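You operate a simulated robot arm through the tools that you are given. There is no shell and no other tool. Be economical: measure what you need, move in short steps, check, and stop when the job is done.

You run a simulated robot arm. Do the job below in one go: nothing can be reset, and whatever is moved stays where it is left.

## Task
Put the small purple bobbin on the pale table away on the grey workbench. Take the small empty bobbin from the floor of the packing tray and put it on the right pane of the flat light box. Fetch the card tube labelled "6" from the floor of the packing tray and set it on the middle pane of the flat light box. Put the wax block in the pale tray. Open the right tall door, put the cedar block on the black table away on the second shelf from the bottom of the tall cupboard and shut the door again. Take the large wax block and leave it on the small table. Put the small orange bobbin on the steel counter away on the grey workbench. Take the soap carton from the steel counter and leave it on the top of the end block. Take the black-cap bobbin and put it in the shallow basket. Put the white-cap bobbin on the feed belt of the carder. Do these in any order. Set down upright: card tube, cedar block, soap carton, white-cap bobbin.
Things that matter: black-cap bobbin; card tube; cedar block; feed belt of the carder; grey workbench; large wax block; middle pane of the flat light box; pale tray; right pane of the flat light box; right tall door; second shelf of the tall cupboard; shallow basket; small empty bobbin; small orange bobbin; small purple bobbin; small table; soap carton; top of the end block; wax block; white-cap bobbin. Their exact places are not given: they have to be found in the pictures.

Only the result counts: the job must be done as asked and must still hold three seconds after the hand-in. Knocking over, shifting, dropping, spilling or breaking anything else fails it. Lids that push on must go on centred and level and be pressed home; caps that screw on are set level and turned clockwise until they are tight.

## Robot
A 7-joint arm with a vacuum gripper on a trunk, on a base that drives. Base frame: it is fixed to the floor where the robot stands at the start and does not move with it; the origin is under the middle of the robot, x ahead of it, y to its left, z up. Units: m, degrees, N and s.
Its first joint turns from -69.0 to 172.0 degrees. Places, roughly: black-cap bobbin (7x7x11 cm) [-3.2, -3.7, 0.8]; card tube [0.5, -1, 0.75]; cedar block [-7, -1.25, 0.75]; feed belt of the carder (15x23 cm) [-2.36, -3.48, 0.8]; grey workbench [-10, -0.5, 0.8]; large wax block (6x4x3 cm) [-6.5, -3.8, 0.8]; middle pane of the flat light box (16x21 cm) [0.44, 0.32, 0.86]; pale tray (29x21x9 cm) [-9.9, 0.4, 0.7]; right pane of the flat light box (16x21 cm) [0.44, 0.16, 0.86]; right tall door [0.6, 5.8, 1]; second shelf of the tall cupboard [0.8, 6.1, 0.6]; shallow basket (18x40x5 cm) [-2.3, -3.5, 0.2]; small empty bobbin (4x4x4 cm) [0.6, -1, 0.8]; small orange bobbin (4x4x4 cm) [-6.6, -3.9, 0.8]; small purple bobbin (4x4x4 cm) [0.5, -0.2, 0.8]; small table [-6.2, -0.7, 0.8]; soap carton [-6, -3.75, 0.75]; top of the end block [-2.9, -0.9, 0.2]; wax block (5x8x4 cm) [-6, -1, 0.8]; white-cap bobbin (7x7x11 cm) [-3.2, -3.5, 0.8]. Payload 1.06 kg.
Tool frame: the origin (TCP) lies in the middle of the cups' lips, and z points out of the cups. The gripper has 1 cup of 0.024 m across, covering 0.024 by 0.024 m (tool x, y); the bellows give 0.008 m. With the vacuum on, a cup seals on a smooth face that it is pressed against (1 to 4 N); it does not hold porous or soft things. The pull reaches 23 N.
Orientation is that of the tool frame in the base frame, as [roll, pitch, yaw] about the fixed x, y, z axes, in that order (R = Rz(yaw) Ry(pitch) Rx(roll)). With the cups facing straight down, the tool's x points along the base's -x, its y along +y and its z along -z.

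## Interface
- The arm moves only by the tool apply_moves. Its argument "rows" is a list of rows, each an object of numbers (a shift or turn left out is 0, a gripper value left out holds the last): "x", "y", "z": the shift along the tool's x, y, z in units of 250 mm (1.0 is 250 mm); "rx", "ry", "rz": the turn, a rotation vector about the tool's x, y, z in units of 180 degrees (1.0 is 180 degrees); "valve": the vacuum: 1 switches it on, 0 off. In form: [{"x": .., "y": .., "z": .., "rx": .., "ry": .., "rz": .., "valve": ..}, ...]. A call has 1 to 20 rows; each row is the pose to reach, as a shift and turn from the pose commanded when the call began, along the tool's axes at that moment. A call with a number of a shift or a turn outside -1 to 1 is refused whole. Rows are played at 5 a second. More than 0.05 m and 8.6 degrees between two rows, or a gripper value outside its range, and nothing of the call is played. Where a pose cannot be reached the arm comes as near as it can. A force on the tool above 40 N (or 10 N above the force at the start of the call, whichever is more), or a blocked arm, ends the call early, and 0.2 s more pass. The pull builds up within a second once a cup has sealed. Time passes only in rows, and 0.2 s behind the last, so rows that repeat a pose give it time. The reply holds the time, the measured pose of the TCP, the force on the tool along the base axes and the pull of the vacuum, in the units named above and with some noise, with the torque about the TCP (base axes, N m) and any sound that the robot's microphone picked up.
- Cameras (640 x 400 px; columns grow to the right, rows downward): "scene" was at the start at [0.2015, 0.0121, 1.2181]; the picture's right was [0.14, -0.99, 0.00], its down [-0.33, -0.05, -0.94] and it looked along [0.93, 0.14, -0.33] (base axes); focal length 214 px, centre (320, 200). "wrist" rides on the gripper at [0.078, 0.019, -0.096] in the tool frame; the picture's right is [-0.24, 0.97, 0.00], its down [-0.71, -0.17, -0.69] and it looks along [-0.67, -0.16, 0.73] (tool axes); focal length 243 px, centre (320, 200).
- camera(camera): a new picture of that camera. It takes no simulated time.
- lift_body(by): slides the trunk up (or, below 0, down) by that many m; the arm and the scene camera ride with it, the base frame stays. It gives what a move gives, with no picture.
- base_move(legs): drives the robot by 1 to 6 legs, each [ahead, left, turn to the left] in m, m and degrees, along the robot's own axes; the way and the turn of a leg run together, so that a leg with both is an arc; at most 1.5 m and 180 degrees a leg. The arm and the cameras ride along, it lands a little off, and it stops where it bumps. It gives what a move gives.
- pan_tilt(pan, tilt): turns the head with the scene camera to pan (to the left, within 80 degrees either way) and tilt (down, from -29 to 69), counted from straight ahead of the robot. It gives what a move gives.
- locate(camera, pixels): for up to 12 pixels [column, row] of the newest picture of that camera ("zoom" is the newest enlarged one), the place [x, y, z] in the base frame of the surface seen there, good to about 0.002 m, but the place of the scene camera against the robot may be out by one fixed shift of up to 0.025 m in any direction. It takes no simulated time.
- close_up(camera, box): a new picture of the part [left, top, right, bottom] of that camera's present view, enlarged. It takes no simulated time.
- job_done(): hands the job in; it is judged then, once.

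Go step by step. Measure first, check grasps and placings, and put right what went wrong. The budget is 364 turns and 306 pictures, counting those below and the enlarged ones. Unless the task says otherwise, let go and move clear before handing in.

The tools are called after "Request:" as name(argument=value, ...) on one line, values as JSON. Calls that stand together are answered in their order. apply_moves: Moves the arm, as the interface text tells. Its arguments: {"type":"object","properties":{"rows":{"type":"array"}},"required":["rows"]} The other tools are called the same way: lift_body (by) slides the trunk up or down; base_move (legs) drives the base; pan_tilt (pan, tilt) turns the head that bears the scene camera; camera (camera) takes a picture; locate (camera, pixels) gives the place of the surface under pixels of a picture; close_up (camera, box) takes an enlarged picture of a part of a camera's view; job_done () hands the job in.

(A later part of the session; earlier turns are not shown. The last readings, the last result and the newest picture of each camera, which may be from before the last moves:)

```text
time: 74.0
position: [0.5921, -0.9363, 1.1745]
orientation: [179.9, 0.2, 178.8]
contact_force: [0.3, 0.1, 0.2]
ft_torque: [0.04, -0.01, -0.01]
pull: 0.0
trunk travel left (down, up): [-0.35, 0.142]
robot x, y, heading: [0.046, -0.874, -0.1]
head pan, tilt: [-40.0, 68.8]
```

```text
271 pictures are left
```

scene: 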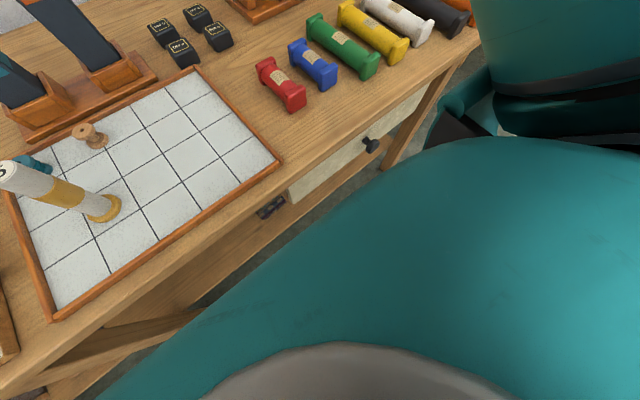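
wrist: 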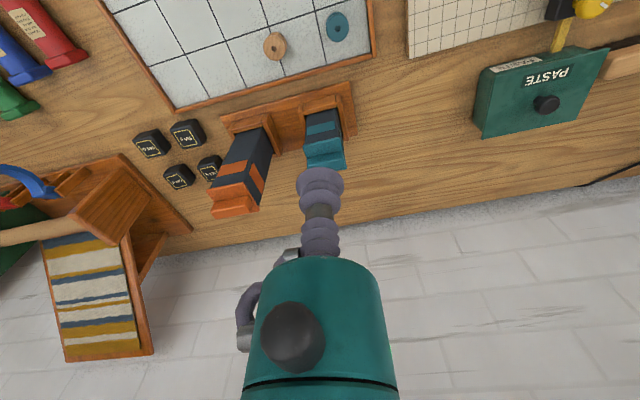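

Request:
close_up(camera="wrist", box=[234, 21, 314, 71])

Request:
locate(camera="zoom", pixels=[[325, 195], [310, 195], [320, 160], [320, 230]])

```text
8.00 times, centred on (274, 46) of wrist
```

zoom: 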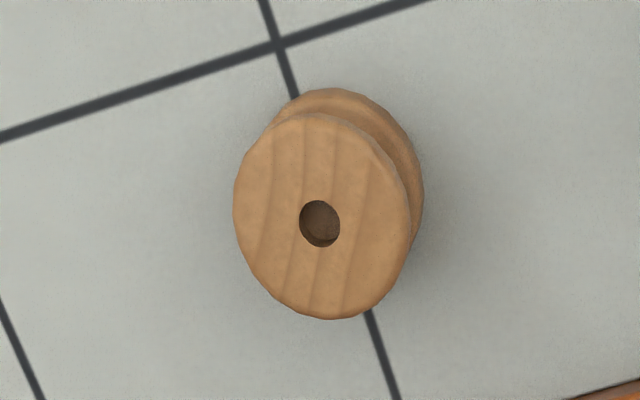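

```text
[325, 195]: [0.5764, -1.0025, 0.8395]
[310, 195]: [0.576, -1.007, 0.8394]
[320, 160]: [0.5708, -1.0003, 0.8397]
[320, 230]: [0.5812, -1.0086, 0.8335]
```

Request:
apply_moves(rows=[{"x": 0.02, "y": -0.14}, {"x": 0.042, "y": -0.277}, {"x": 0.042, "y": -0.277}])

Request:
lift_body(by=-0.22)

Request:
pan_tilt(pan=-10, tilt=35)

Request:
camera(camera="scene")

Request:
camera(camera="wrist")

```text
time: 74.8
position: [0.58, -1.0048, 1.1762]
orientation: [180.0, 0.3, 178.9]
contact_force: [0.6, -0.1, 0.3]
ft_torque: [0.0, -0.02, 0.01]
pull: 0.0
trunk travel left (down, up): [-0.35, 0.142]
robot x, y, heading: [0.0433, -0.8734, -0.2]
head pan, tilt: [-40.0, 68.8]
```

```text
time: 77.1
position: [0.5845, -1.0054, 0.9461]
orientation: [179.8, -0.4, 178.9]
contact_force: [0.6, -0.1, 0.5]
ft_torque: [0.01, 0.01, -0.03]
pull: 0.1
trunk travel left (down, up): [-0.13, 0.362]
robot x, y, heading: [0.0447, -0.8709, -0.0]
head pan, tilt: [-40.0, 68.8]
```

```text
time: 78.1
position: [0.5851, -1.0039, 0.9463]
orientation: [179.8, -0.5, 178.8]
contact_force: [1.2, 0.3, -0.6]
ft_torque: [0.0, -0.03, -0.05]
pull: 0.1
trunk travel left (down, up): [-0.13, 0.362]
robot x, y, heading: [0.0476, -0.8746, -0.1]
head pan, tilt: [-10.0, 35.0]
```

```text
269 pictures are left
```

scene: 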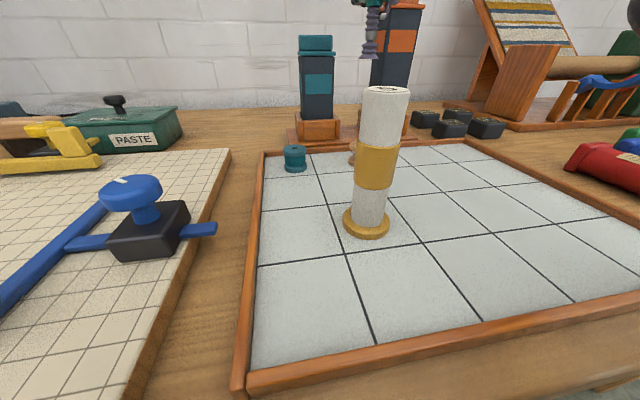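

```text
268 pictures are left
```

wrist: 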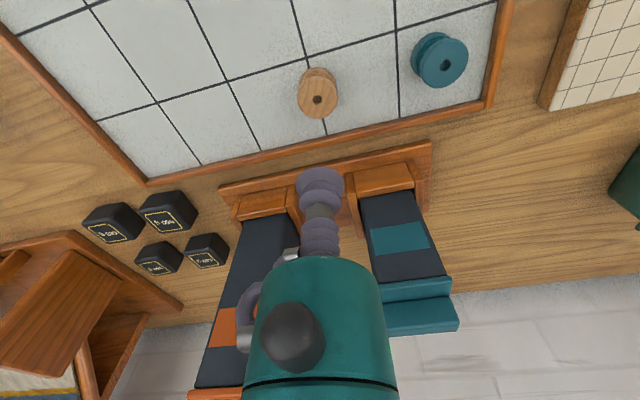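

The TCP drifted a few mm and 0.5° when the trunk dropped. I'll check whether the shoulder is touching anything.

Request:
pan_tilt(pan=-50, tilt=30)

Request:
camera(camera="scene")

```text
time: 79.2
position: [0.5857, -1.0043, 0.9474]
orientation: [179.8, -0.5, 178.8]
contact_force: [-0.1, -0.2, 0.3]
ft_torque: [-0.03, 0.01, 0.02]
pull: 0.0
trunk travel left (down, up): [-0.13, 0.362]
robot x, y, heading: [0.0457, -0.8736, 0.0]
head pan, tilt: [-50.0, 30.0]
```

```text
267 pictures are left
```

scene: 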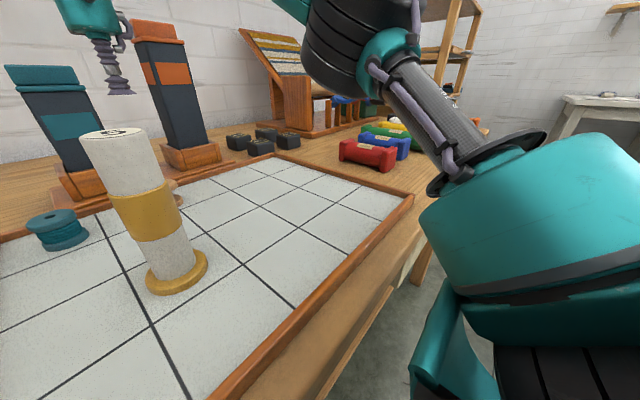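

Request:
locate(camera="scene", pixels=[[428, 220], [415, 365], [430, 300], [455, 265], [400, 200], [440, 190], [340, 80], [320, 40], [110, 80]])

Request:
close_up(camera="wrist", box=[277, 67, 357, 117])

Request:
locate(camera="zoom", pixels=[[320, 235], [300, 250], [340, 250], [320, 290]])

```text
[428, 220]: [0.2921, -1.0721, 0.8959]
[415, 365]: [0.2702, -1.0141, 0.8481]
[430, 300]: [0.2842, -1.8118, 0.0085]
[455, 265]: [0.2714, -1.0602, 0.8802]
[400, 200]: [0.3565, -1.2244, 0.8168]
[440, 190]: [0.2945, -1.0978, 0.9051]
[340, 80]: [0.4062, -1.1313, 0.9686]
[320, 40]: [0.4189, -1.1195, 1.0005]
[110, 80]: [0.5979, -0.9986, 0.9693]
```

```text
8.00 times, centred on (317, 92) of wrist
```

zoom: 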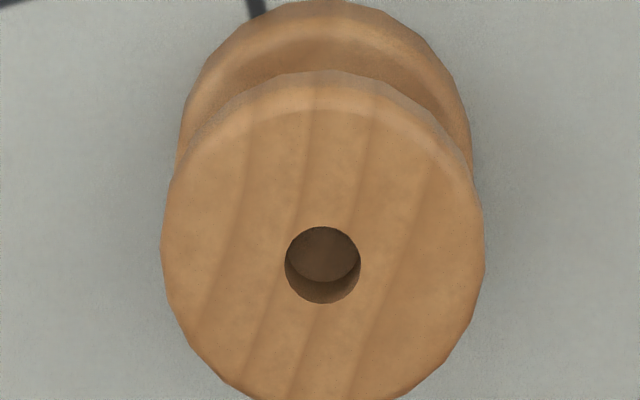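

```text
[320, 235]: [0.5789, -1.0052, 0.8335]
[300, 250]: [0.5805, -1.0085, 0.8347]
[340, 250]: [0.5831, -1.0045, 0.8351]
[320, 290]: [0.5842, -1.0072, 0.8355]
```

The shoulder is clear of the table edge. Hole centre is about (0.582,-1.0065), top z about 0.837. I descend with the arm, with vacuum on.

Request:
apply_moves(rows=[{"x": 0.014, "y": -0.01, "z": 0.15, "valve": 1}, {"x": 0.014, "y": -0.01, "z": 0.3}, {"x": 0.014, "y": -0.01, "z": 0.37}, {"x": 0.014, "y": -0.01, "z": 0.4}])

```text
time: 80.2
position: [0.5818, -1.0071, 0.847]
orientation: [179.8, -0.4, 178.8]
contact_force: [-0.3, -0.5, 0.0]
ft_torque: [0.0, 0.02, -0.01]
pull: 0.0
trunk travel left (down, up): [-0.13, 0.362]
robot x, y, heading: [0.0515, -0.8718, -0.2]
head pan, tilt: [-50.0, 30.0]
```

Request:
apply_moves(rows=[{"z": 0.02}, {"z": 0.035}, {"z": 0.045}, {"z": 0.045}, {"z": 0.045}])

```text
time: 81.4
position: [0.5813, -1.0056, 0.8356]
orientation: [179.8, -0.3, 178.7]
contact_force: [2.2, -0.6, 16.5]
ft_torque: [-0.03, -0.02, 0.04]
pull: 22.4
trunk travel left (down, up): [-0.13, 0.362]
robot x, y, heading: [0.0505, -0.8771, -0.1]
head pan, tilt: [-50.0, 30.0]
```

Sealed, so the hole does not matter. Lift, back off and carry it to the right pane.

Request:
apply_moves(rows=[{"z": -0.05}, {"z": -0.2}, {"z": -0.4}])

Request:
lift_body(by=0.22)

Request:
apply_moves(rows=[{"x": 0.15, "y": 0.1}, {"x": 0.3, "y": 0.2}, {"x": 0.42, "y": 0.3}])

Request:
base_move(legs=[[-0.05, 0, 0], [0, 1.04, 0]])

Request:
pan_tilt(pan=0, tilt=35)

Request:
camera(camera="scene")

Request:
camera(camera="wrist")

```text
time: 82.2
position: [0.5801, -1.0067, 0.9359]
orientation: [179.9, -0.5, 178.8]
contact_force: [-0.8, 1.0, -0.1]
ft_torque: [-0.03, 0.01, -0.01]
pull: 22.6
trunk travel left (down, up): [-0.13, 0.362]
robot x, y, heading: [0.0468, -0.8746, -0.2]
head pan, tilt: [-50.0, 30.0]
```

```text
time: 84.5
position: [0.5818, -1.0075, 1.1552]
orientation: [179.8, -0.5, 178.7]
contact_force: [1.0, 0.2, -1.4]
ft_torque: [-0.01, -0.01, -0.02]
pull: 22.6
trunk travel left (down, up): [-0.35, 0.142]
robot x, y, heading: [0.0456, -0.8733, 0.0]
head pan, tilt: [-50.0, 30.0]
```

```text
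time: 85.3
position: [0.4755, -0.929, 1.1558]
orientation: [179.8, -0.3, 178.8]
contact_force: [-0.5, 0.4, 0.6]
ft_torque: [-0.01, 0.0, -0.04]
pull: 23.0
trunk travel left (down, up): [-0.35, 0.142]
robot x, y, heading: [0.0488, -0.8716, -0.2]
head pan, tilt: [-50.0, 30.0]
```

```text
time: 95.3
position: [0.4278, 0.11, 1.1553]
orientation: [179.9, -0.5, 178.9]
contact_force: [-1.2, 0.0, -0.3]
ft_torque: [0.0, 0.01, -0.01]
pull: 23.1
trunk travel left (down, up): [-0.35, 0.142]
robot x, y, heading: [-0.0071, 0.1695, -0.1]
head pan, tilt: [-50.0, 30.0]
```

```text
time: 96.4
position: [0.4268, 0.1108, 1.156]
orientation: [179.8, -0.4, 179.0]
contact_force: [-0.5, 0.1, 0.3]
ft_torque: [0.0, 0.01, 0.0]
pull: 22.7
trunk travel left (down, up): [-0.35, 0.142]
robot x, y, heading: [-0.0002, 0.1611, -0.1]
head pan, tilt: [0.0, 35.0]
```

```text
265 pictures are left
```

scene: 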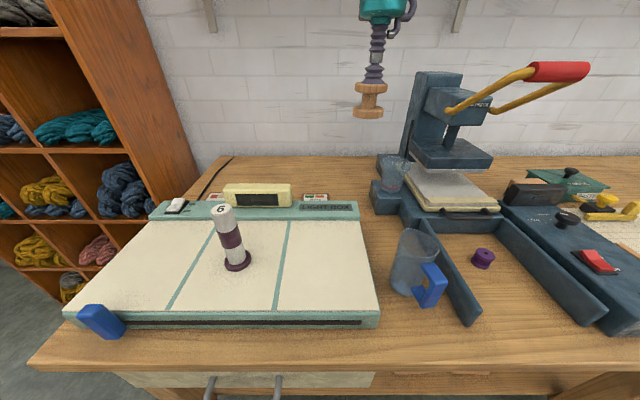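

```text
264 pictures are left
```

wrist: 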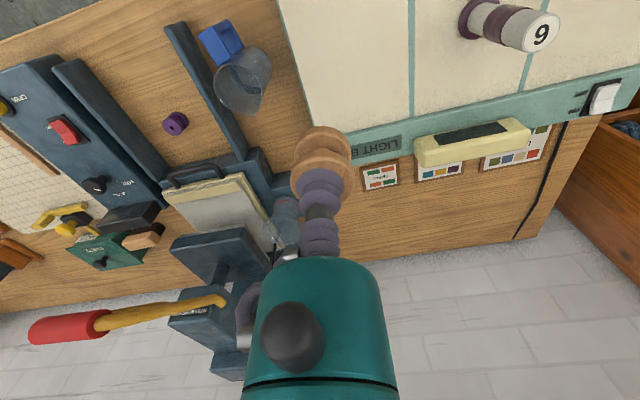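

Request:
apply_moves(rows=[{"x": -0.04, "y": 0.1}, {"x": -0.06, "y": 0.2}, {"x": -0.06, "y": 0.2}])

Request:
lift_body(by=-0.2)

Request:
camera(camera="scene")

```text
time: 97.2
position: [0.4432, 0.16, 1.1537]
orientation: [179.8, -0.5, 179.0]
contact_force: [0.1, 0.5, 0.3]
ft_torque: [0.04, 0.0, 0.02]
pull: 22.8
trunk travel left (down, up): [-0.35, 0.142]
robot x, y, heading: [-0.0044, 0.1671, 0.1]
head pan, tilt: [0.0, 35.0]
```

```text
time: 99.4
position: [0.4439, 0.1605, 0.9551]
orientation: [179.8, -0.4, 179.0]
contact_force: [0.2, 0.3, 0.6]
ft_torque: [-0.02, 0.0, 0.01]
pull: 23.0
trunk travel left (down, up): [-0.15, 0.342]
robot x, y, heading: [-0.0051, 0.1638, 0.1]
head pan, tilt: [0.0, 35.0]
```

```text
263 pictures are left
```

scene: 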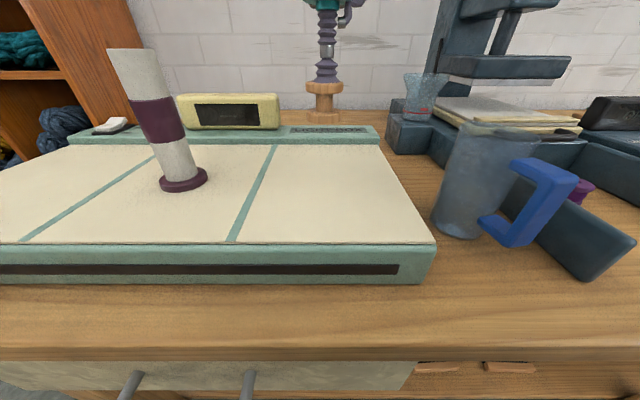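

Request:
apply_moves(rows=[{"z": 0.12}, {"z": 0.22}, {"z": 0.24}, {"z": 0.25}])

Request:
apply_moves(rows=[{"z": 0.01}, {"z": 0.02}, {"z": 0.02}])

```text
time: 100.4
position: [0.443, 0.1618, 0.8936]
orientation: [179.8, -0.5, 178.9]
contact_force: [0.3, 0.6, 0.0]
ft_torque: [0.02, 0.02, -0.04]
pull: 23.2
trunk travel left (down, up): [-0.15, 0.342]
robot x, y, heading: [-0.0019, 0.167, 0.1]
head pan, tilt: [0.0, 35.0]
```

```text
time: 101.2
position: [0.4437, 0.1612, 0.887]
orientation: [179.8, -0.3, 179.0]
contact_force: [-0.3, -0.3, -0.2]
ft_torque: [-0.02, 0.01, -0.01]
pull: 23.1
trunk travel left (down, up): [-0.15, 0.342]
robot x, y, heading: [-0.0056, 0.167, -0.3]
head pan, tilt: [0.0, 35.0]
```

Request:
apply_moves(rows=[{"z": 0.008}, {"z": 0.016}, {"z": 0.016}])

Request:
apply_moves(rows=[{"z": 0.008}, {"z": 0.012}, {"z": 0.012}])

```text
time: 102.0
position: [0.442, 0.1611, 0.8838]
orientation: [179.8, -0.3, 178.8]
contact_force: [3.8, 0.5, 16.4]
ft_torque: [-0.03, -0.02, -0.01]
pull: 22.5
trunk travel left (down, up): [-0.15, 0.342]
robot x, y, heading: [-0.0054, 0.1654, -0.1]
head pan, tilt: [0.0, 35.0]
```

```text
time: 102.8
position: [0.4408, 0.1618, 0.8801]
orientation: [179.7, -0.4, 179.0]
contact_force: [0.6, 0.7, 15.0]
ft_torque: [-0.01, -0.03, -0.01]
pull: 22.5
trunk travel left (down, up): [-0.15, 0.342]
robot x, y, heading: [-0.0049, 0.1685, -0.0]
head pan, tilt: [0.0, 35.0]
```

Request:
apply_moves(rows=[{"z": -0.008, "valve": 0}, {"z": -0.01}, {"z": -0.01}, {"z": -0.01}, {"z": -0.04}, {"z": -0.16}, {"z": -0.3}])

Request:
lift_body(by=0.2)

Request:
camera(camera="scene")

```text
time: 104.4
position: [0.445, 0.1601, 0.9559]
orientation: [179.8, -0.5, 179.0]
contact_force: [0.8, 0.4, 0.2]
ft_torque: [-0.01, 0.0, 0.03]
pull: 0.0
trunk travel left (down, up): [-0.15, 0.342]
robot x, y, heading: [-0.0019, 0.1699, 0.0]
head pan, tilt: [0.0, 35.0]
```

```text
time: 106.6
position: [0.4431, 0.1599, 1.1551]
orientation: [179.7, -0.5, 179.0]
contact_force: [-0.6, 0.4, 0.3]
ft_torque: [-0.03, -0.04, -0.02]
pull: 0.1
trunk travel left (down, up): [-0.35, 0.142]
robot x, y, heading: [-0.004, 0.1666, 0.1]
head pan, tilt: [0.0, 35.0]
```

```text
262 pictures are left
```

scene: 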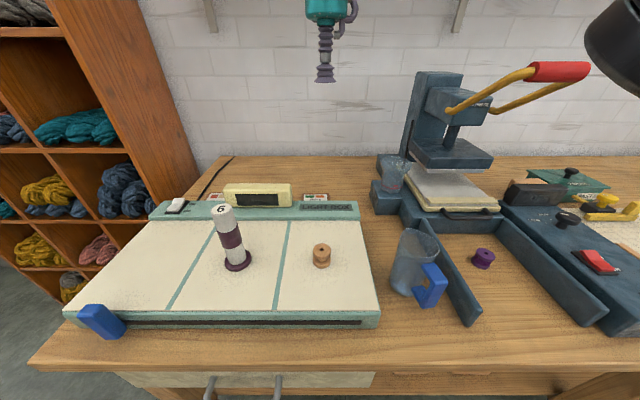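

The tan bobbin is on the right pane at (321,255). Now the purple one: I drive right, lower with the tool held back from the press handle, then slide forward under it.

Request:
apply_moves(rows=[{"x": 0.1}, {"x": 0.16}])

Request:
base_move(legs=[[0, -0.33, 0]])

Request:
camera(camera="wrist")

```text
time: 107.2
position: [0.4033, 0.1615, 1.1556]
orientation: [179.8, -0.4, 178.8]
contact_force: [0.8, 0.8, -0.1]
ft_torque: [0.02, -0.02, 0.0]
pull: 0.0
trunk travel left (down, up): [-0.35, 0.142]
robot x, y, heading: [-0.0032, 0.166, -0.1]
head pan, tilt: [0.0, 35.0]
```

```text
time: 110.7
position: [0.4018, -0.1761, 1.1561]
orientation: [179.8, -0.4, 178.7]
contact_force: [-0.6, 0.3, 0.2]
ft_torque: [-0.03, -0.02, -0.01]
pull: 0.1
trunk travel left (down, up): [-0.35, 0.142]
robot x, y, heading: [-0.0058, -0.1681, -0.3]
head pan, tilt: [0.0, 35.0]
```

```text
261 pictures are left
```

wrist: 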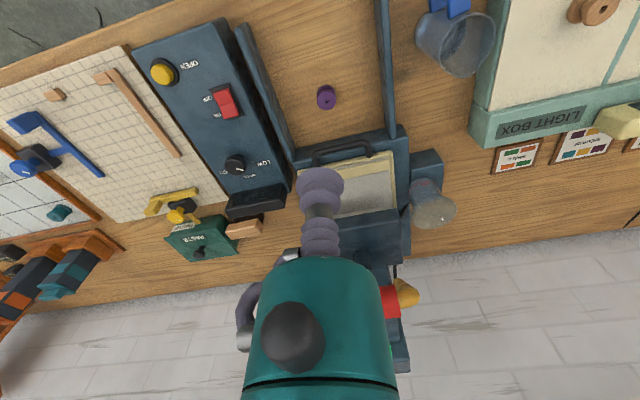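

Request:
lift_body(by=-0.2)

Request:
apply_moves(rows=[{"z": 0.1}, {"z": 0.2}, {"z": 0.34}])

Request:
camera(camera="wrist")

Request:
camera(camera="scene")

```text
time: 112.9
position: [0.4011, -0.1754, 0.9564]
orientation: [179.8, -0.4, 178.6]
contact_force: [0.2, -0.1, 0.6]
ft_torque: [0.0, 0.02, -0.01]
pull: 0.0
trunk travel left (down, up): [-0.15, 0.342]
robot x, y, heading: [-0.0032, -0.1684, -0.3]
head pan, tilt: [0.0, 35.0]
```

```text
time: 113.7
position: [0.3996, -0.1743, 0.8708]
orientation: [179.8, -0.4, 178.5]
contact_force: [-0.4, 0.3, 0.4]
ft_torque: [0.01, -0.01, -0.02]
pull: 0.0
trunk travel left (down, up): [-0.15, 0.342]
robot x, y, heading: [-0.0058, -0.1726, -0.6]
head pan, tilt: [0.0, 35.0]
```

```text
260 pictures are left
```

wrist: 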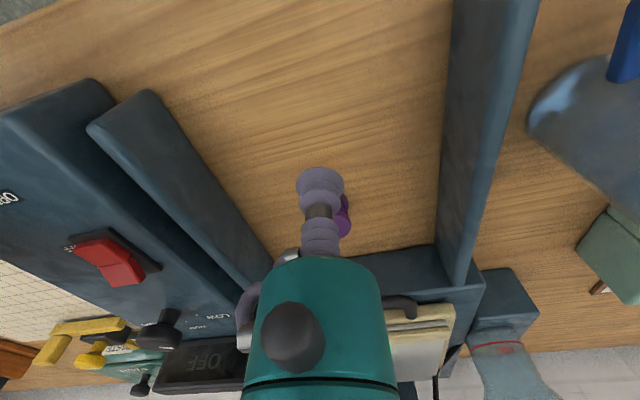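

```text
259 pictures are left
```

scene: 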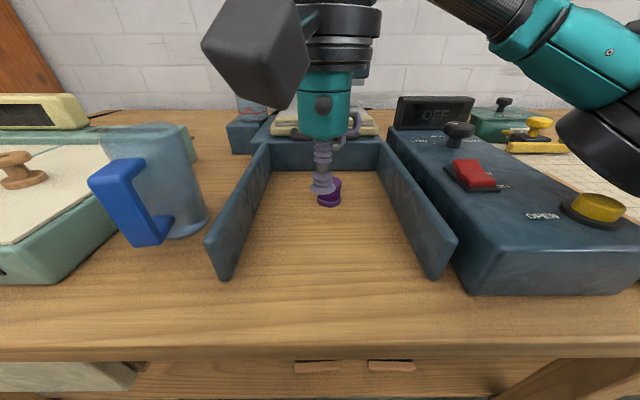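

Request:
apply_moves(rows=[{"x": -0.16, "y": -0.02}, {"x": -0.326, "y": -0.036, "valve": 1}, {"x": -0.326, "y": -0.036, "z": 0.08}, {"x": -0.326, "y": -0.036, "z": 0.12}, {"x": -0.326, "y": -0.036, "z": 0.12}])

Request:
camera(camera="scene")

```text
time: 114.9
position: [0.481, -0.1821, 0.8495]
orientation: [180.0, 0.7, 178.6]
contact_force: [-0.9, -0.5, 0.1]
ft_torque: [-0.02, -0.02, 0.0]
pull: 0.1
trunk travel left (down, up): [-0.15, 0.342]
robot x, y, heading: [-0.006, -0.1732, -0.1]
head pan, tilt: [0.0, 35.0]
heard: click
```

```text
258 pictures are left
```

scene: 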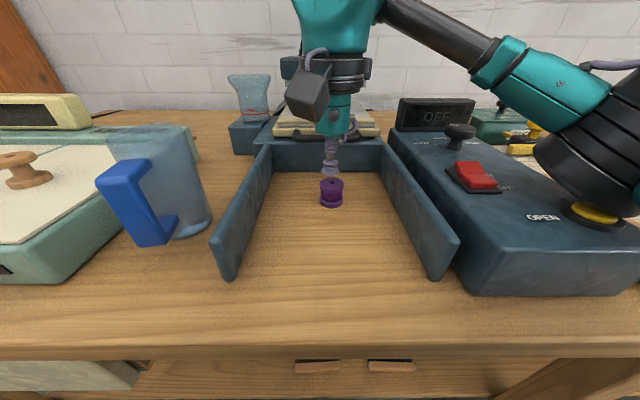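

A click was heard and the shoulder sits on the yellow OPEN button at (592,213). I back out the same way at once.

Request:
apply_moves(rows=[{"z": -0.08}, {"z": -0.1, "x": 0.1}, {"x": 0.3, "z": -0.1, "valve": 0}])

Request:
lift_body(by=0.2)

Request:
camera(camera="scene")

```text
time: 115.7
position: [0.408, -0.1846, 0.8651]
orientation: [179.9, -0.5, 178.4]
contact_force: [0.7, 0.4, 0.4]
ft_torque: [0.01, -0.01, 0.01]
pull: 0.1
trunk travel left (down, up): [-0.15, 0.342]
robot x, y, heading: [-0.0085, -0.1721, -0.4]
head pan, tilt: [0.0, 35.0]
```

```text
time: 117.8
position: [0.4071, -0.1845, 1.0661]
orientation: [179.8, -0.6, 178.6]
contact_force: [0.0, -0.3, -0.3]
ft_torque: [-0.02, -0.03, 0.01]
pull: 0.0
trunk travel left (down, up): [-0.35, 0.142]
robot x, y, heading: [-0.0042, -0.1672, -0.5]
head pan, tilt: [0.0, 35.0]
```

```text
257 pictures are left
```

scene: 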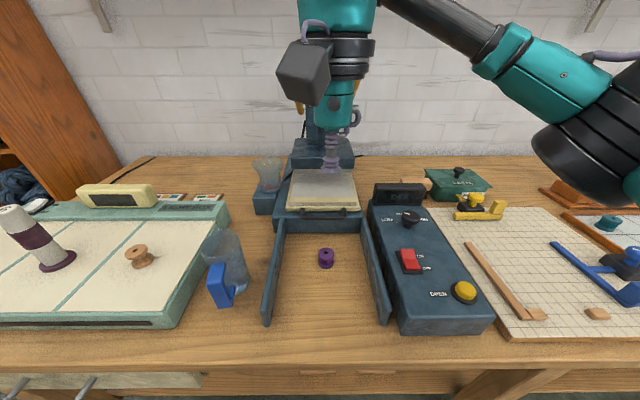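

Request:
locate(camera="scene", pixels=[[465, 290], [410, 260], [326, 255], [590, 170], [560, 140], [620, 200], [345, 40], [500, 60], [230, 265], [272, 290], [365, 30]])

Request:
close_up(camera="scene", box=[360, 170, 520, 340])

```text
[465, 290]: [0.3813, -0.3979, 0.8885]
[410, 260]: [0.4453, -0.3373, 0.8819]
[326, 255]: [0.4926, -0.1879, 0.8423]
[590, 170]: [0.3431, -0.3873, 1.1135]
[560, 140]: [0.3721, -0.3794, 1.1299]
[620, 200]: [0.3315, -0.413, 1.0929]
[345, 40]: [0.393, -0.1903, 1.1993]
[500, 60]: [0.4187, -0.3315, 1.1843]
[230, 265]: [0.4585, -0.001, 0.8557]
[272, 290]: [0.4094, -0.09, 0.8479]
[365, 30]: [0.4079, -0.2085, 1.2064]
```

```text
2.35 times, centred on (440, 255) of scene
```

zoom: 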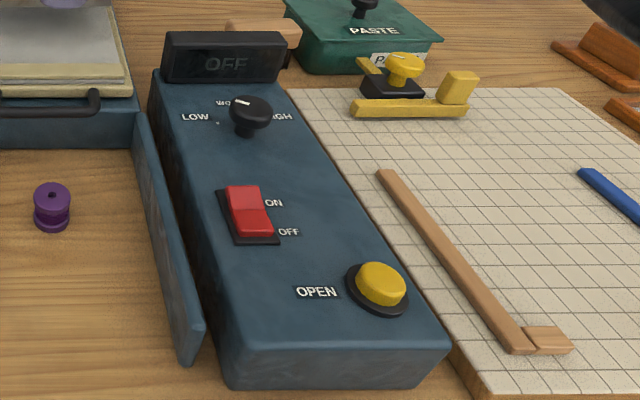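

The display still reads OFF and nothing visible changed. I'll move the robot left so the shoulder clears the button box, and lower more with the arm and less with the trunk.

Request:
base_move(legs=[[0, 0.17, 0.5]])

Request:
apply_moves(rows=[{"y": -0.15}, {"y": -0.3}, {"y": -0.45}, {"y": -0.6}, {"y": -0.68}])

Request:
camera(camera="scene")

Request:
camera(camera="wrist")

```text
time: 119.9
position: [0.4087, -0.0144, 1.0661]
orientation: [179.8, -0.5, 179.1]
contact_force: [-0.6, -0.3, -0.1]
ft_torque: [0.0, -0.01, -0.01]
pull: 0.0
trunk travel left (down, up): [-0.35, 0.142]
robot x, y, heading: [-0.005, 0.0001, -0.1]
head pan, tilt: [0.0, 35.0]
```

```text
time: 121.1
position: [0.4033, -0.1834, 1.0643]
orientation: [179.8, -0.5, 179.2]
contact_force: [0.7, -0.2, 0.4]
ft_torque: [0.01, -0.01, -0.01]
pull: 0.0
trunk travel left (down, up): [-0.35, 0.142]
robot x, y, heading: [-0.006, -0.0004, -0.2]
head pan, tilt: [0.0, 35.0]
```

```text
255 pictures are left
```

scene: 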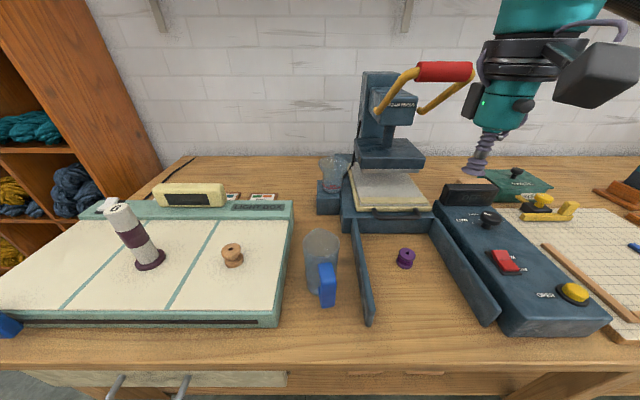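

```text
254 pictures are left
```

wrist: 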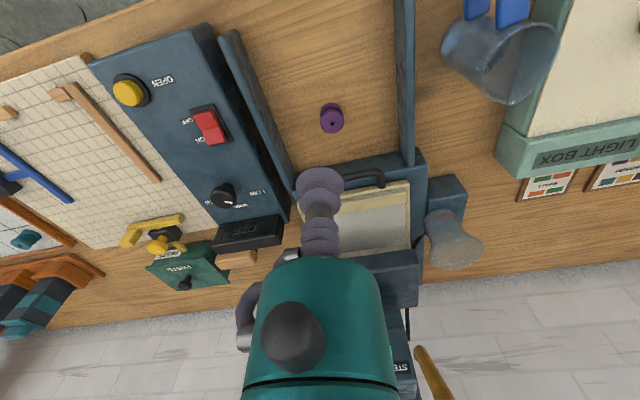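

Request:
close_up(camera="wrist", box=[292, 93, 372, 143])

Request:
locate(camera="zoom", pixels=[[320, 220], [290, 220], [350, 220], [320, 190], [320, 270]])

Request:
apply_moves(rows=[{"z": 0.15}, {"z": 0.3}, {"z": 0.45}, {"z": 0.6}, {"z": 0.75}])

Request:
camera(camera="scene")

```text
8.00 times, centred on (332, 118) of wrist
```

zoom: 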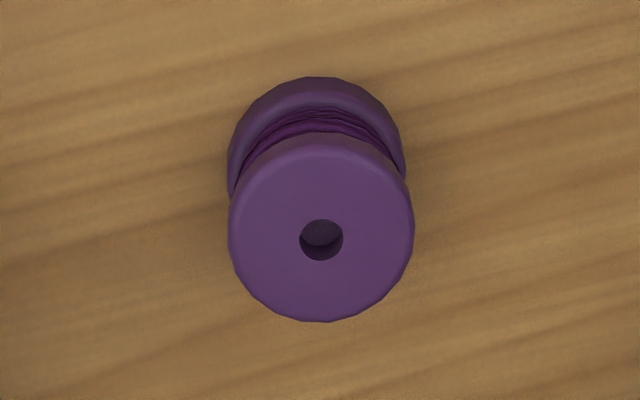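

```text
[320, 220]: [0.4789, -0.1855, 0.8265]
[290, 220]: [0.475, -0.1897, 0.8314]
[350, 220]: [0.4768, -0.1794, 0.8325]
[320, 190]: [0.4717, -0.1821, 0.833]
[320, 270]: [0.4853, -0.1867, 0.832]
```

```text
time: 122.3
position: [0.4036, -0.1827, 0.8764]
orientation: [179.9, -0.4, 179.0]
contact_force: [0.4, -0.1, -0.5]
ft_torque: [-0.01, 0.01, -0.02]
pull: 0.0
trunk travel left (down, up): [-0.35, 0.142]
robot x, y, heading: [-0.0033, -0.0031, 0.1]
head pan, tilt: [0.0, 35.0]
```

```text
252 pictures are left
```

scene: 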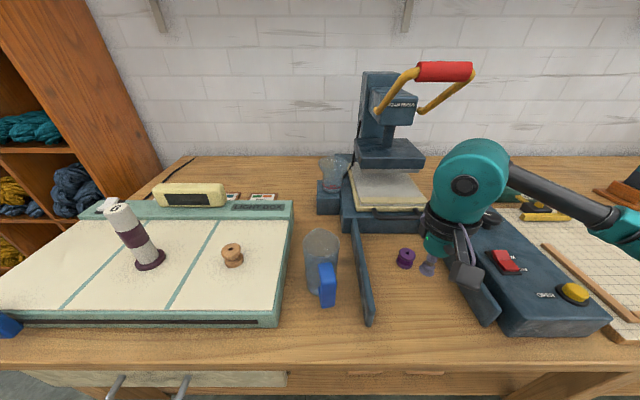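

The arm alone reaches down here with plenty of clearance. Slide forward over the bobbin centre (0.4805,-0.186) and descend.

Request:
apply_moves(rows=[{"x": -0.15}, {"x": -0.308, "y": -0.008, "valve": 1}, {"x": -0.308, "y": -0.008, "z": 0.1}, {"x": -0.308, "y": -0.008, "z": 0.15}, {"x": -0.308, "y": -0.008, "z": 0.18}, {"x": -0.308, "y": -0.008, "z": 0.18}])

```text
time: 123.7
position: [0.4812, -0.1878, 0.8336]
orientation: [179.8, -0.5, 179.1]
contact_force: [-0.2, -0.5, -0.3]
ft_torque: [-0.02, -0.02, -0.03]
pull: 22.8
trunk travel left (down, up): [-0.35, 0.142]
robot x, y, heading: [-0.0019, -0.0037, 0.0]
head pan, tilt: [0.0, 35.0]
```

Sealed. Lift a little, back out under the handle, then up.

Request:
apply_moves(rows=[{"z": -0.1}, {"z": -0.16, "x": 0.1}, {"z": -0.18, "x": 0.25}, {"z": -0.3, "x": 0.33}, {"z": -0.45, "x": 0.33}, {"z": -0.6, "x": 0.33}, {"z": -0.75, "x": 0.33}, {"z": -0.92, "x": 0.33}])

Request:
camera(camera="scene")

```text
time: 125.5
position: [0.3989, -0.1866, 1.0644]
orientation: [179.7, -0.5, 179.0]
contact_force: [0.0, 0.1, -0.8]
ft_torque: [-0.03, -0.01, 0.04]
pull: 23.1
trunk travel left (down, up): [-0.35, 0.142]
robot x, y, heading: [-0.0047, -0.002, 0.1]
head pan, tilt: [0.0, 35.0]
```

```text
251 pictures are left
```

scene: 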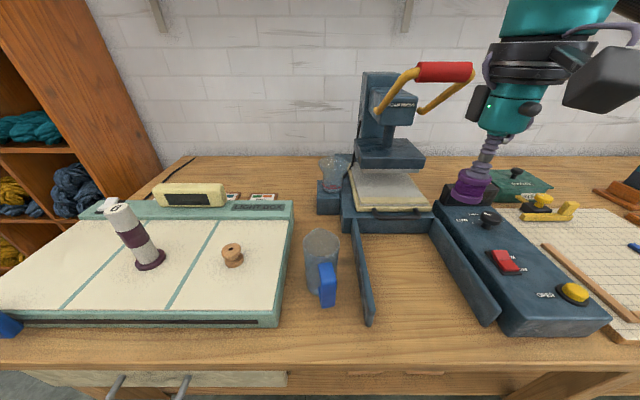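

Holding the purple bobbin. I back away from the table and turn around to see the room.

Request:
base_move(legs=[[-0.7, 0, 0], [0, 0, 90]])

Request:
pan_tilt(pan=0, tilt=15)

Request:
camera(camera="scene")

Request:
pan_tilt(pan=75, tilt=15)

Request:
camera(camera="scene")

```text
time: 133.2
position: [-0.5269, 0.3995, 1.0628]
orientation: [179.7, -0.4, -90.5]
contact_force: [-0.2, 0.3, -0.7]
ft_torque: [0.0, 0.03, -0.06]
pull: 22.9
trunk travel left (down, up): [-0.35, 0.142]
robot x, y, heading: [-0.7099, -0.0031, 90.6]
head pan, tilt: [0.0, 35.0]
```

```text
time: 134.1
position: [-0.5272, 0.4008, 1.0629]
orientation: [179.7, -0.5, -90.6]
contact_force: [0.6, -0.4, -0.6]
ft_torque: [0.01, -0.05, 0.01]
pull: 22.8
trunk travel left (down, up): [-0.35, 0.142]
robot x, y, heading: [-0.71, -0.0051, 90.5]
head pan, tilt: [0.0, 15.0]
```

```text
250 pictures are left
```

scene: 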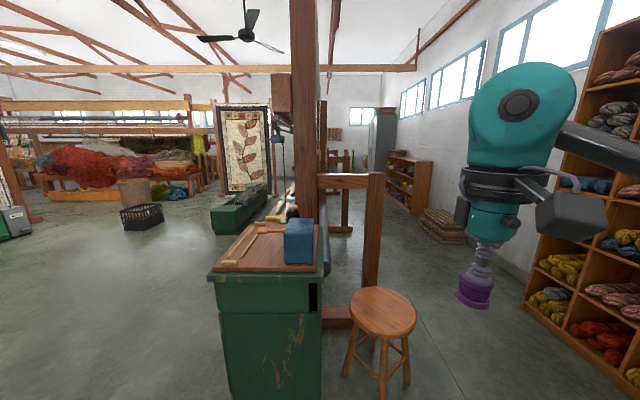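

```text
time: 135.5
position: [-0.5281, 0.3996, 1.0632]
orientation: [179.9, -0.4, -90.4]
contact_force: [-0.9, 0.1, -0.4]
ft_torque: [0.01, 0.03, 0.0]
pull: 22.6
trunk travel left (down, up): [-0.35, 0.142]
robot x, y, heading: [-0.709, -0.0042, 90.6]
head pan, tilt: [75.0, 15.0]
```

```text
249 pictures are left
```

scene: 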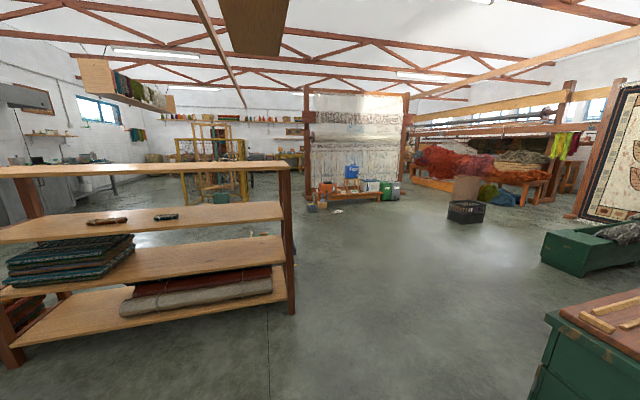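

Request:
locate(camera="scene", pixels=[[285, 305], [10, 355], [320, 205], [400, 195], [465, 218], [250, 190], [190, 195], [550, 320], [560, 250], [375, 160], [30, 180], [345, 212]])

Request:
close_up(camera="scene", box=[0, 90, 320, 230])

Request:
close_up(camera="scene", box=[300, 90, 640, 250])

```text
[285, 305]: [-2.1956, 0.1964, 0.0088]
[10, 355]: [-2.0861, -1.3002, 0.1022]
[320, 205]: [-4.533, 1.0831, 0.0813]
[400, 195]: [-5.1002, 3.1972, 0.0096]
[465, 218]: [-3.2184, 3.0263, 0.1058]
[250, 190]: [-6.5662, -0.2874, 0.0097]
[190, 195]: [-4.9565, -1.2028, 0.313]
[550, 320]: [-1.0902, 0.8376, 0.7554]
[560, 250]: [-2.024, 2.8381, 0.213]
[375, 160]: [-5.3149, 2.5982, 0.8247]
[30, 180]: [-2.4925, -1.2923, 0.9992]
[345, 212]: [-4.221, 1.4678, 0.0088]
```

```text
2.00 times, centred on (160, 160) of scene
```

zoom: 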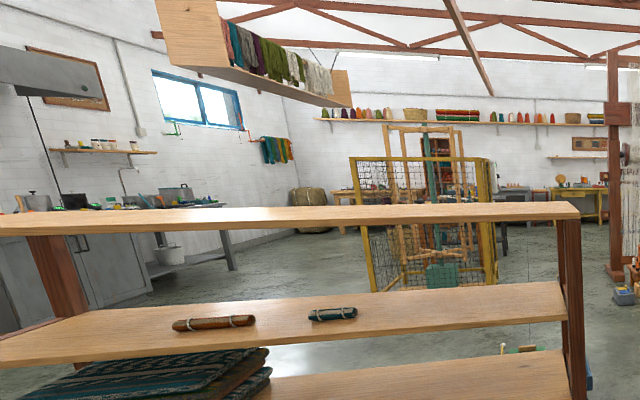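

```text
1.88 times, centred on (470, 170) of scene
```

zoom: 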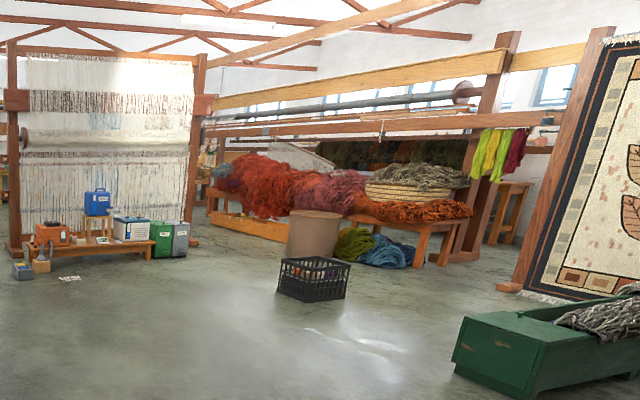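

The way leads between the rack end (-2.2,0.2) and the green cabinet (-1.09,0.84). I turn to face -x, go around the rack end and look again.

Request:
base_move(legs=[[0, 0, 89.5], [0.8, 0, 0], [0, -0.75, 0], [1.5, 0, 0]])

Request:
pan_tilt(pan=0, tilt=15)

Request:
camera(camera="scene")

Request:
pan_tilt(pan=60, tilt=20)

Request:
camera(camera="scene")

```text
time: 157.3
position: [-3.4313, 0.9097, 1.0625]
orientation: [179.8, -0.4, 0.1]
contact_force: [-0.2, -0.2, 0.1]
ft_torque: [0.03, 0.02, 0.0]
pull: 23.0
trunk travel left (down, up): [-0.35, 0.142]
robot x, y, heading: [-3.0208, 0.731, -178.5]
head pan, tilt: [75.0, 15.0]
```

```text
time: 158.8
position: [-3.4311, 0.9105, 1.0635]
orientation: [179.8, -0.4, 0.1]
contact_force: [-0.1, -0.1, 0.5]
ft_torque: [0.03, 0.01, 0.01]
pull: 23.1
trunk travel left (down, up): [-0.35, 0.142]
robot x, y, heading: [-3.0247, 0.7311, -179.0]
head pan, tilt: [0.0, 15.0]
```

```text
246 pictures are left
```

scene: 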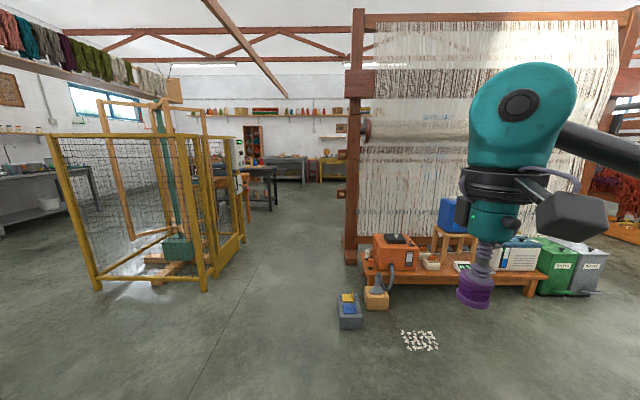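

```text
time: 160.1
position: [-3.4324, 0.9093, 1.0635]
orientation: [179.8, -0.4, 0.1]
contact_force: [-0.8, 0.0, -0.3]
ft_torque: [0.02, 0.02, -0.01]
pull: 22.9
trunk travel left (down, up): [-0.35, 0.142]
robot x, y, heading: [-3.025, 0.7327, -178.7]
head pan, tilt: [60.0, 20.0]
```

```text
245 pictures are left
```

scene: 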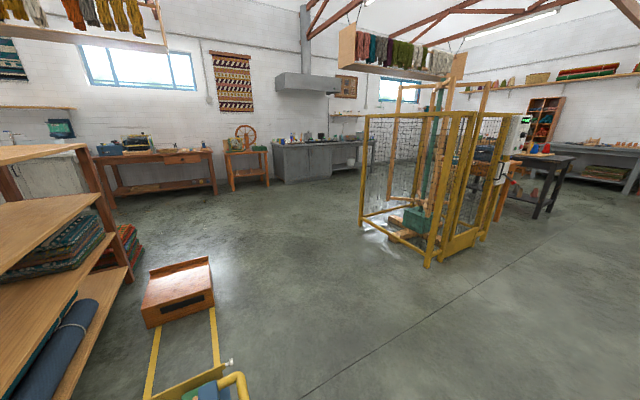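

Request:
locate(camera="scene", pixels=[[430, 265], [497, 220], [362, 222], [478, 240], [545, 215], [175, 295], [510, 160], [320, 165], [245, 175], [160, 160], [605, 170], [545, 130]])

Request:
close_up(camera="scene", box=[480, 80, 640, 220])

Request:
close_up(camera="scene", box=[90, 90, 390, 210])

Request:
close_up(camera="scene", box=[120, 240, 280, 400])

```text
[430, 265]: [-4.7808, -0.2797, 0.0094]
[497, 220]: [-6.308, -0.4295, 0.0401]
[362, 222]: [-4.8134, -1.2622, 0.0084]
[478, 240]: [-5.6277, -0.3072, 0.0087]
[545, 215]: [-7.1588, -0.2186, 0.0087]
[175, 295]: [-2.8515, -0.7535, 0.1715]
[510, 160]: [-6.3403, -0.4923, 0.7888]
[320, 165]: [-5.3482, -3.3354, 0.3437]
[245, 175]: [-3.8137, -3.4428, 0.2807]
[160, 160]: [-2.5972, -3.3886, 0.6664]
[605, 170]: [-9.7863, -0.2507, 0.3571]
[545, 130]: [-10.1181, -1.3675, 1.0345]
```

```text
2.86 times, centred on (560, 150) of scene
```

zoom: 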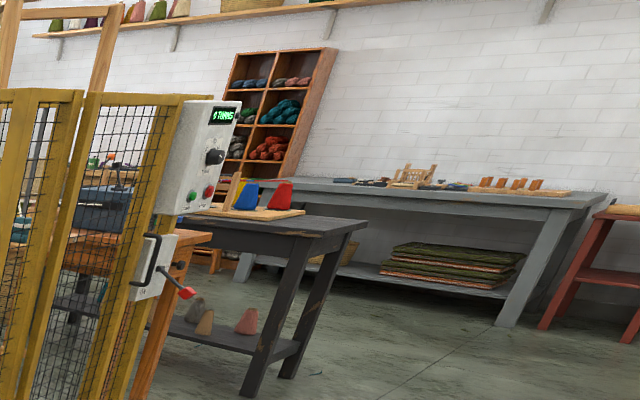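

```text
2.13 times, centred on (240, 150) of scene
```

zoom: 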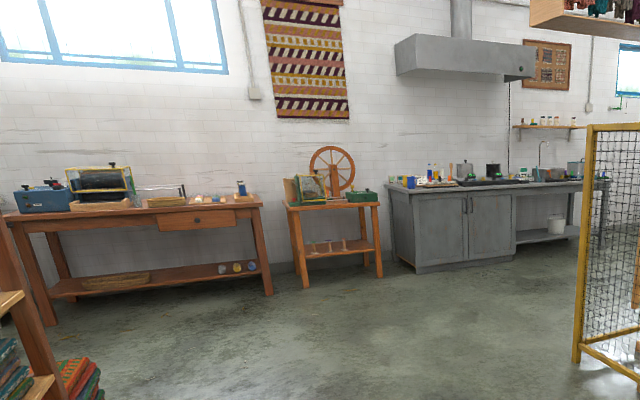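

```text
2.50 times, centred on (200, 320) of scene
```

zoom: 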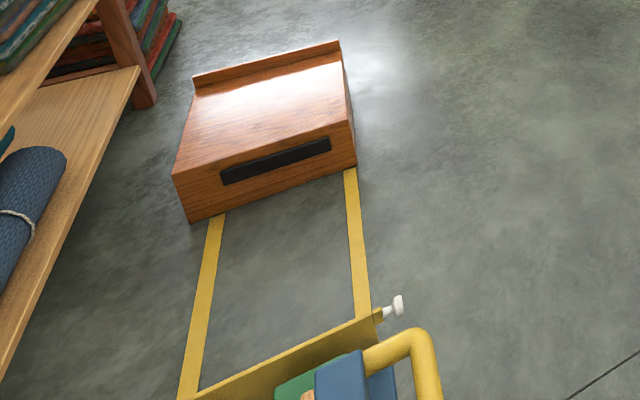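

Request:
locate(camera="scene", pixels=[[235, 380], [200, 390], [228, 363], [150, 390], [185, 300], [150, 325], [210, 300]])

Request:
pan_tilt(pan=75, tilt=50)

Request:
camera(camera="scene")

```text
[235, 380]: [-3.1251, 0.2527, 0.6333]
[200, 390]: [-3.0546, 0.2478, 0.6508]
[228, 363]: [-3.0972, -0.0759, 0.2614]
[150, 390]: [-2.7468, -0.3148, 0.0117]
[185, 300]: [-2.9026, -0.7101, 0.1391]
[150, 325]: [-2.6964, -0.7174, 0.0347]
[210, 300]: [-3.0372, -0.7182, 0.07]
```

```text
time: 161.0
position: [-3.4318, 0.9099, 1.063]
orientation: [179.8, -0.5, 0.2]
contact_force: [0.4, -0.2, 0.7]
ft_torque: [0.01, -0.02, 0.0]
pull: 23.4
trunk travel left (down, up): [-0.35, 0.142]
robot x, y, heading: [-3.0228, 0.7298, -178.8]
head pan, tilt: [75.0, 50.0]
```

```text
241 pictures are left
```

scene: 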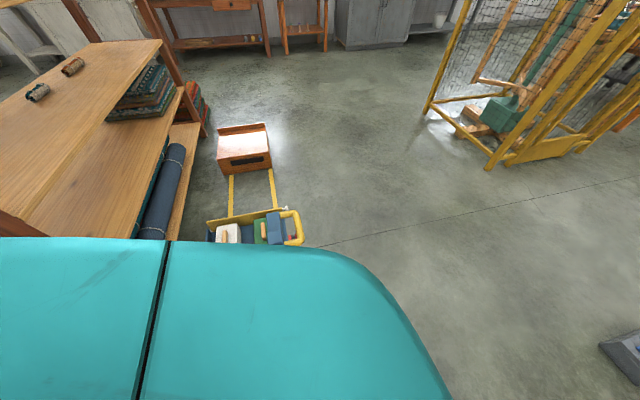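

Request:
pan_tilt(pan=0, tilt=40)

Request:
camera(camera="scene")

Request:
locate(camera="scene", pixels=[[345, 230], [385, 225], [420, 250], [340, 250], [365, 170], [200, 200], [240, 160], [360, 240]])

```text
time: 162.5
position: [-3.4307, 0.9099, 1.0615]
orientation: [179.8, -0.4, 0.1]
contact_force: [-0.5, -0.2, 0.0]
ft_torque: [-0.01, -0.02, 0.04]
pull: 23.1
trunk travel left (down, up): [-0.35, 0.142]
robot x, y, heading: [-3.0221, 0.7324, -178.9]
head pan, tilt: [0.0, 40.0]
```

```text
240 pictures are left
```

scene: 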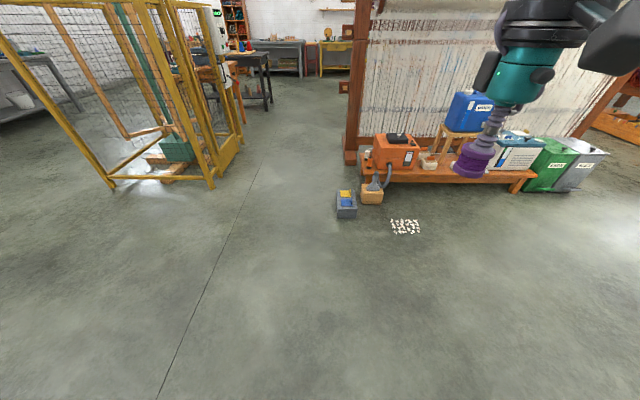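

```text
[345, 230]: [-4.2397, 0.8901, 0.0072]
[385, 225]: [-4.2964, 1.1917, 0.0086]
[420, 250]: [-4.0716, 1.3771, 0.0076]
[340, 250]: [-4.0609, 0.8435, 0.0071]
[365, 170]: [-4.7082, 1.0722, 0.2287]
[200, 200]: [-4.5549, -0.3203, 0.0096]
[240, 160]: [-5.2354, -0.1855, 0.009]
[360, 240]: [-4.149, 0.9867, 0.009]
```

The corridor lies between the cage (y about -0.2) and the floor device (y about 0.8). I drive down its middle at y 0.3.

Request:
base_move(legs=[[0.9, 0.43, -1.1], [1.5, 0, 0], [1.5, 0, 0], [1.3, 0, 0]])

Request:
pan_tilt(pan=0, tilt=20)

Request:
camera(camera="scene")

Request:
pan_tilt(pan=75, tilt=25)

Request:
camera(camera="scene")

```text
time: 187.8
position: [-8.6269, 0.4414, 1.0636]
orientation: [179.8, -0.4, -0.2]
contact_force: [0.4, -0.4, -0.9]
ft_torque: [0.01, -0.02, -0.02]
pull: 23.2
trunk travel left (down, up): [-0.35, 0.142]
robot x, y, heading: [-8.219, 0.2604, -179.2]
head pan, tilt: [0.0, 40.0]
```

```text
time: 188.7
position: [-8.6273, 0.4423, 1.0632]
orientation: [179.8, -0.4, -0.2]
contact_force: [0.7, -1.0, 0.2]
ft_torque: [0.0, -0.01, 0.01]
pull: 22.3
trunk travel left (down, up): [-0.35, 0.142]
robot x, y, heading: [-8.2196, 0.2616, -179.2]
head pan, tilt: [0.0, 20.0]
```

```text
239 pictures are left
```

scene: 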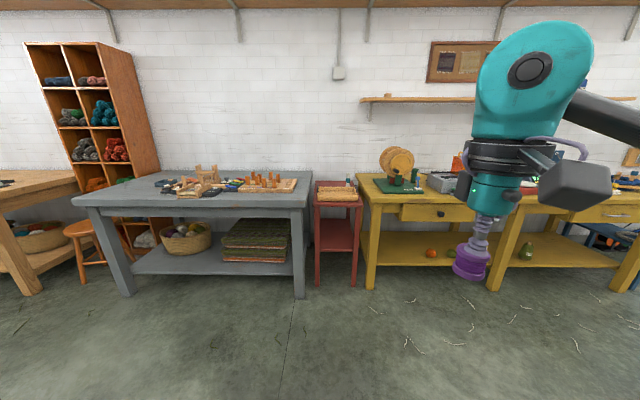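

```text
time: 190.1
position: [-8.6271, 0.4423, 1.0629]
orientation: [179.8, -0.4, -0.2]
contact_force: [-0.1, -0.5, 0.6]
ft_torque: [-0.01, -0.03, -0.02]
pull: 22.8
trunk travel left (down, up): [-0.35, 0.142]
robot x, y, heading: [-8.2169, 0.2648, -179.1]
head pan, tilt: [75.0, 25.0]
```

```text
238 pictures are left
```

scene: 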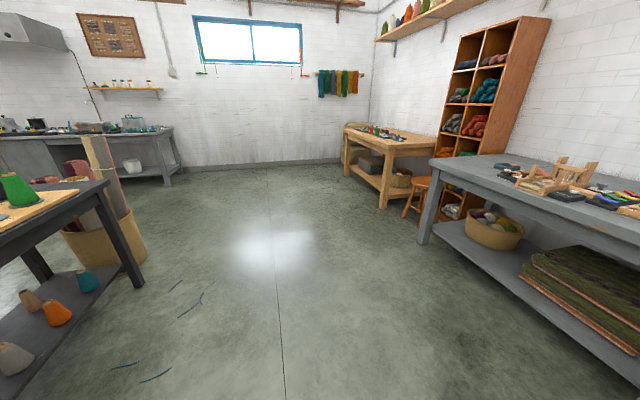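

Request:
pan_tilt(pan=0, tilt=20)

Request:
close_up(camera="scene", box=[60, 150, 380, 310])

Request:
locate(camera="zoom", pixels=[[60, 120], [480, 120], [150, 95], [300, 115], [400, 75], [555, 95], [560, 70], [520, 105], [450, 100], [230, 60], [550, 270]])

```text
time: 191.6
position: [-8.6263, 0.4429, 1.0641]
orientation: [179.8, -0.5, -0.2]
contact_force: [0.4, 0.7, 0.8]
ft_torque: [-0.01, -0.01, 0.0]
pull: 23.0
trunk travel left (down, up): [-0.35, 0.142]
robot x, y, heading: [-8.2203, 0.2603, -179.1]
head pan, tilt: [0.0, 20.0]
```

```text
2.00 times, centred on (220, 230) of scene
```

zoom: 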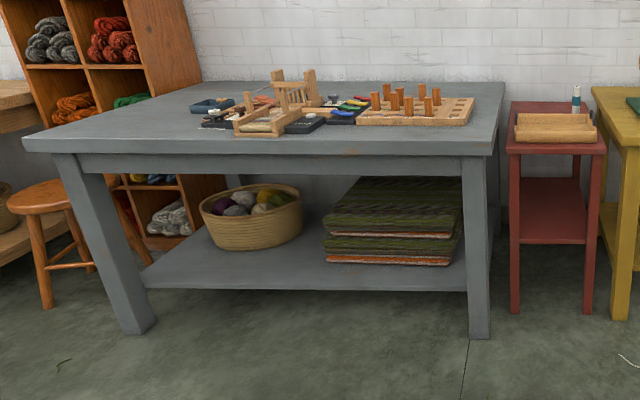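

```text
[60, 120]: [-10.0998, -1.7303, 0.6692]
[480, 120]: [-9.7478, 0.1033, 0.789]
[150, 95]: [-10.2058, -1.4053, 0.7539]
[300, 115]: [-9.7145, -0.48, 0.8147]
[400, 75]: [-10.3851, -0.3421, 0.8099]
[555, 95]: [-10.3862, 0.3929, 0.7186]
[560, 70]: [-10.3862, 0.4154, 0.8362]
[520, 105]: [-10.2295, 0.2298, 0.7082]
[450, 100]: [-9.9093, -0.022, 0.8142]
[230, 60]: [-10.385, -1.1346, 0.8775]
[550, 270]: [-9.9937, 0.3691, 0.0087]
```

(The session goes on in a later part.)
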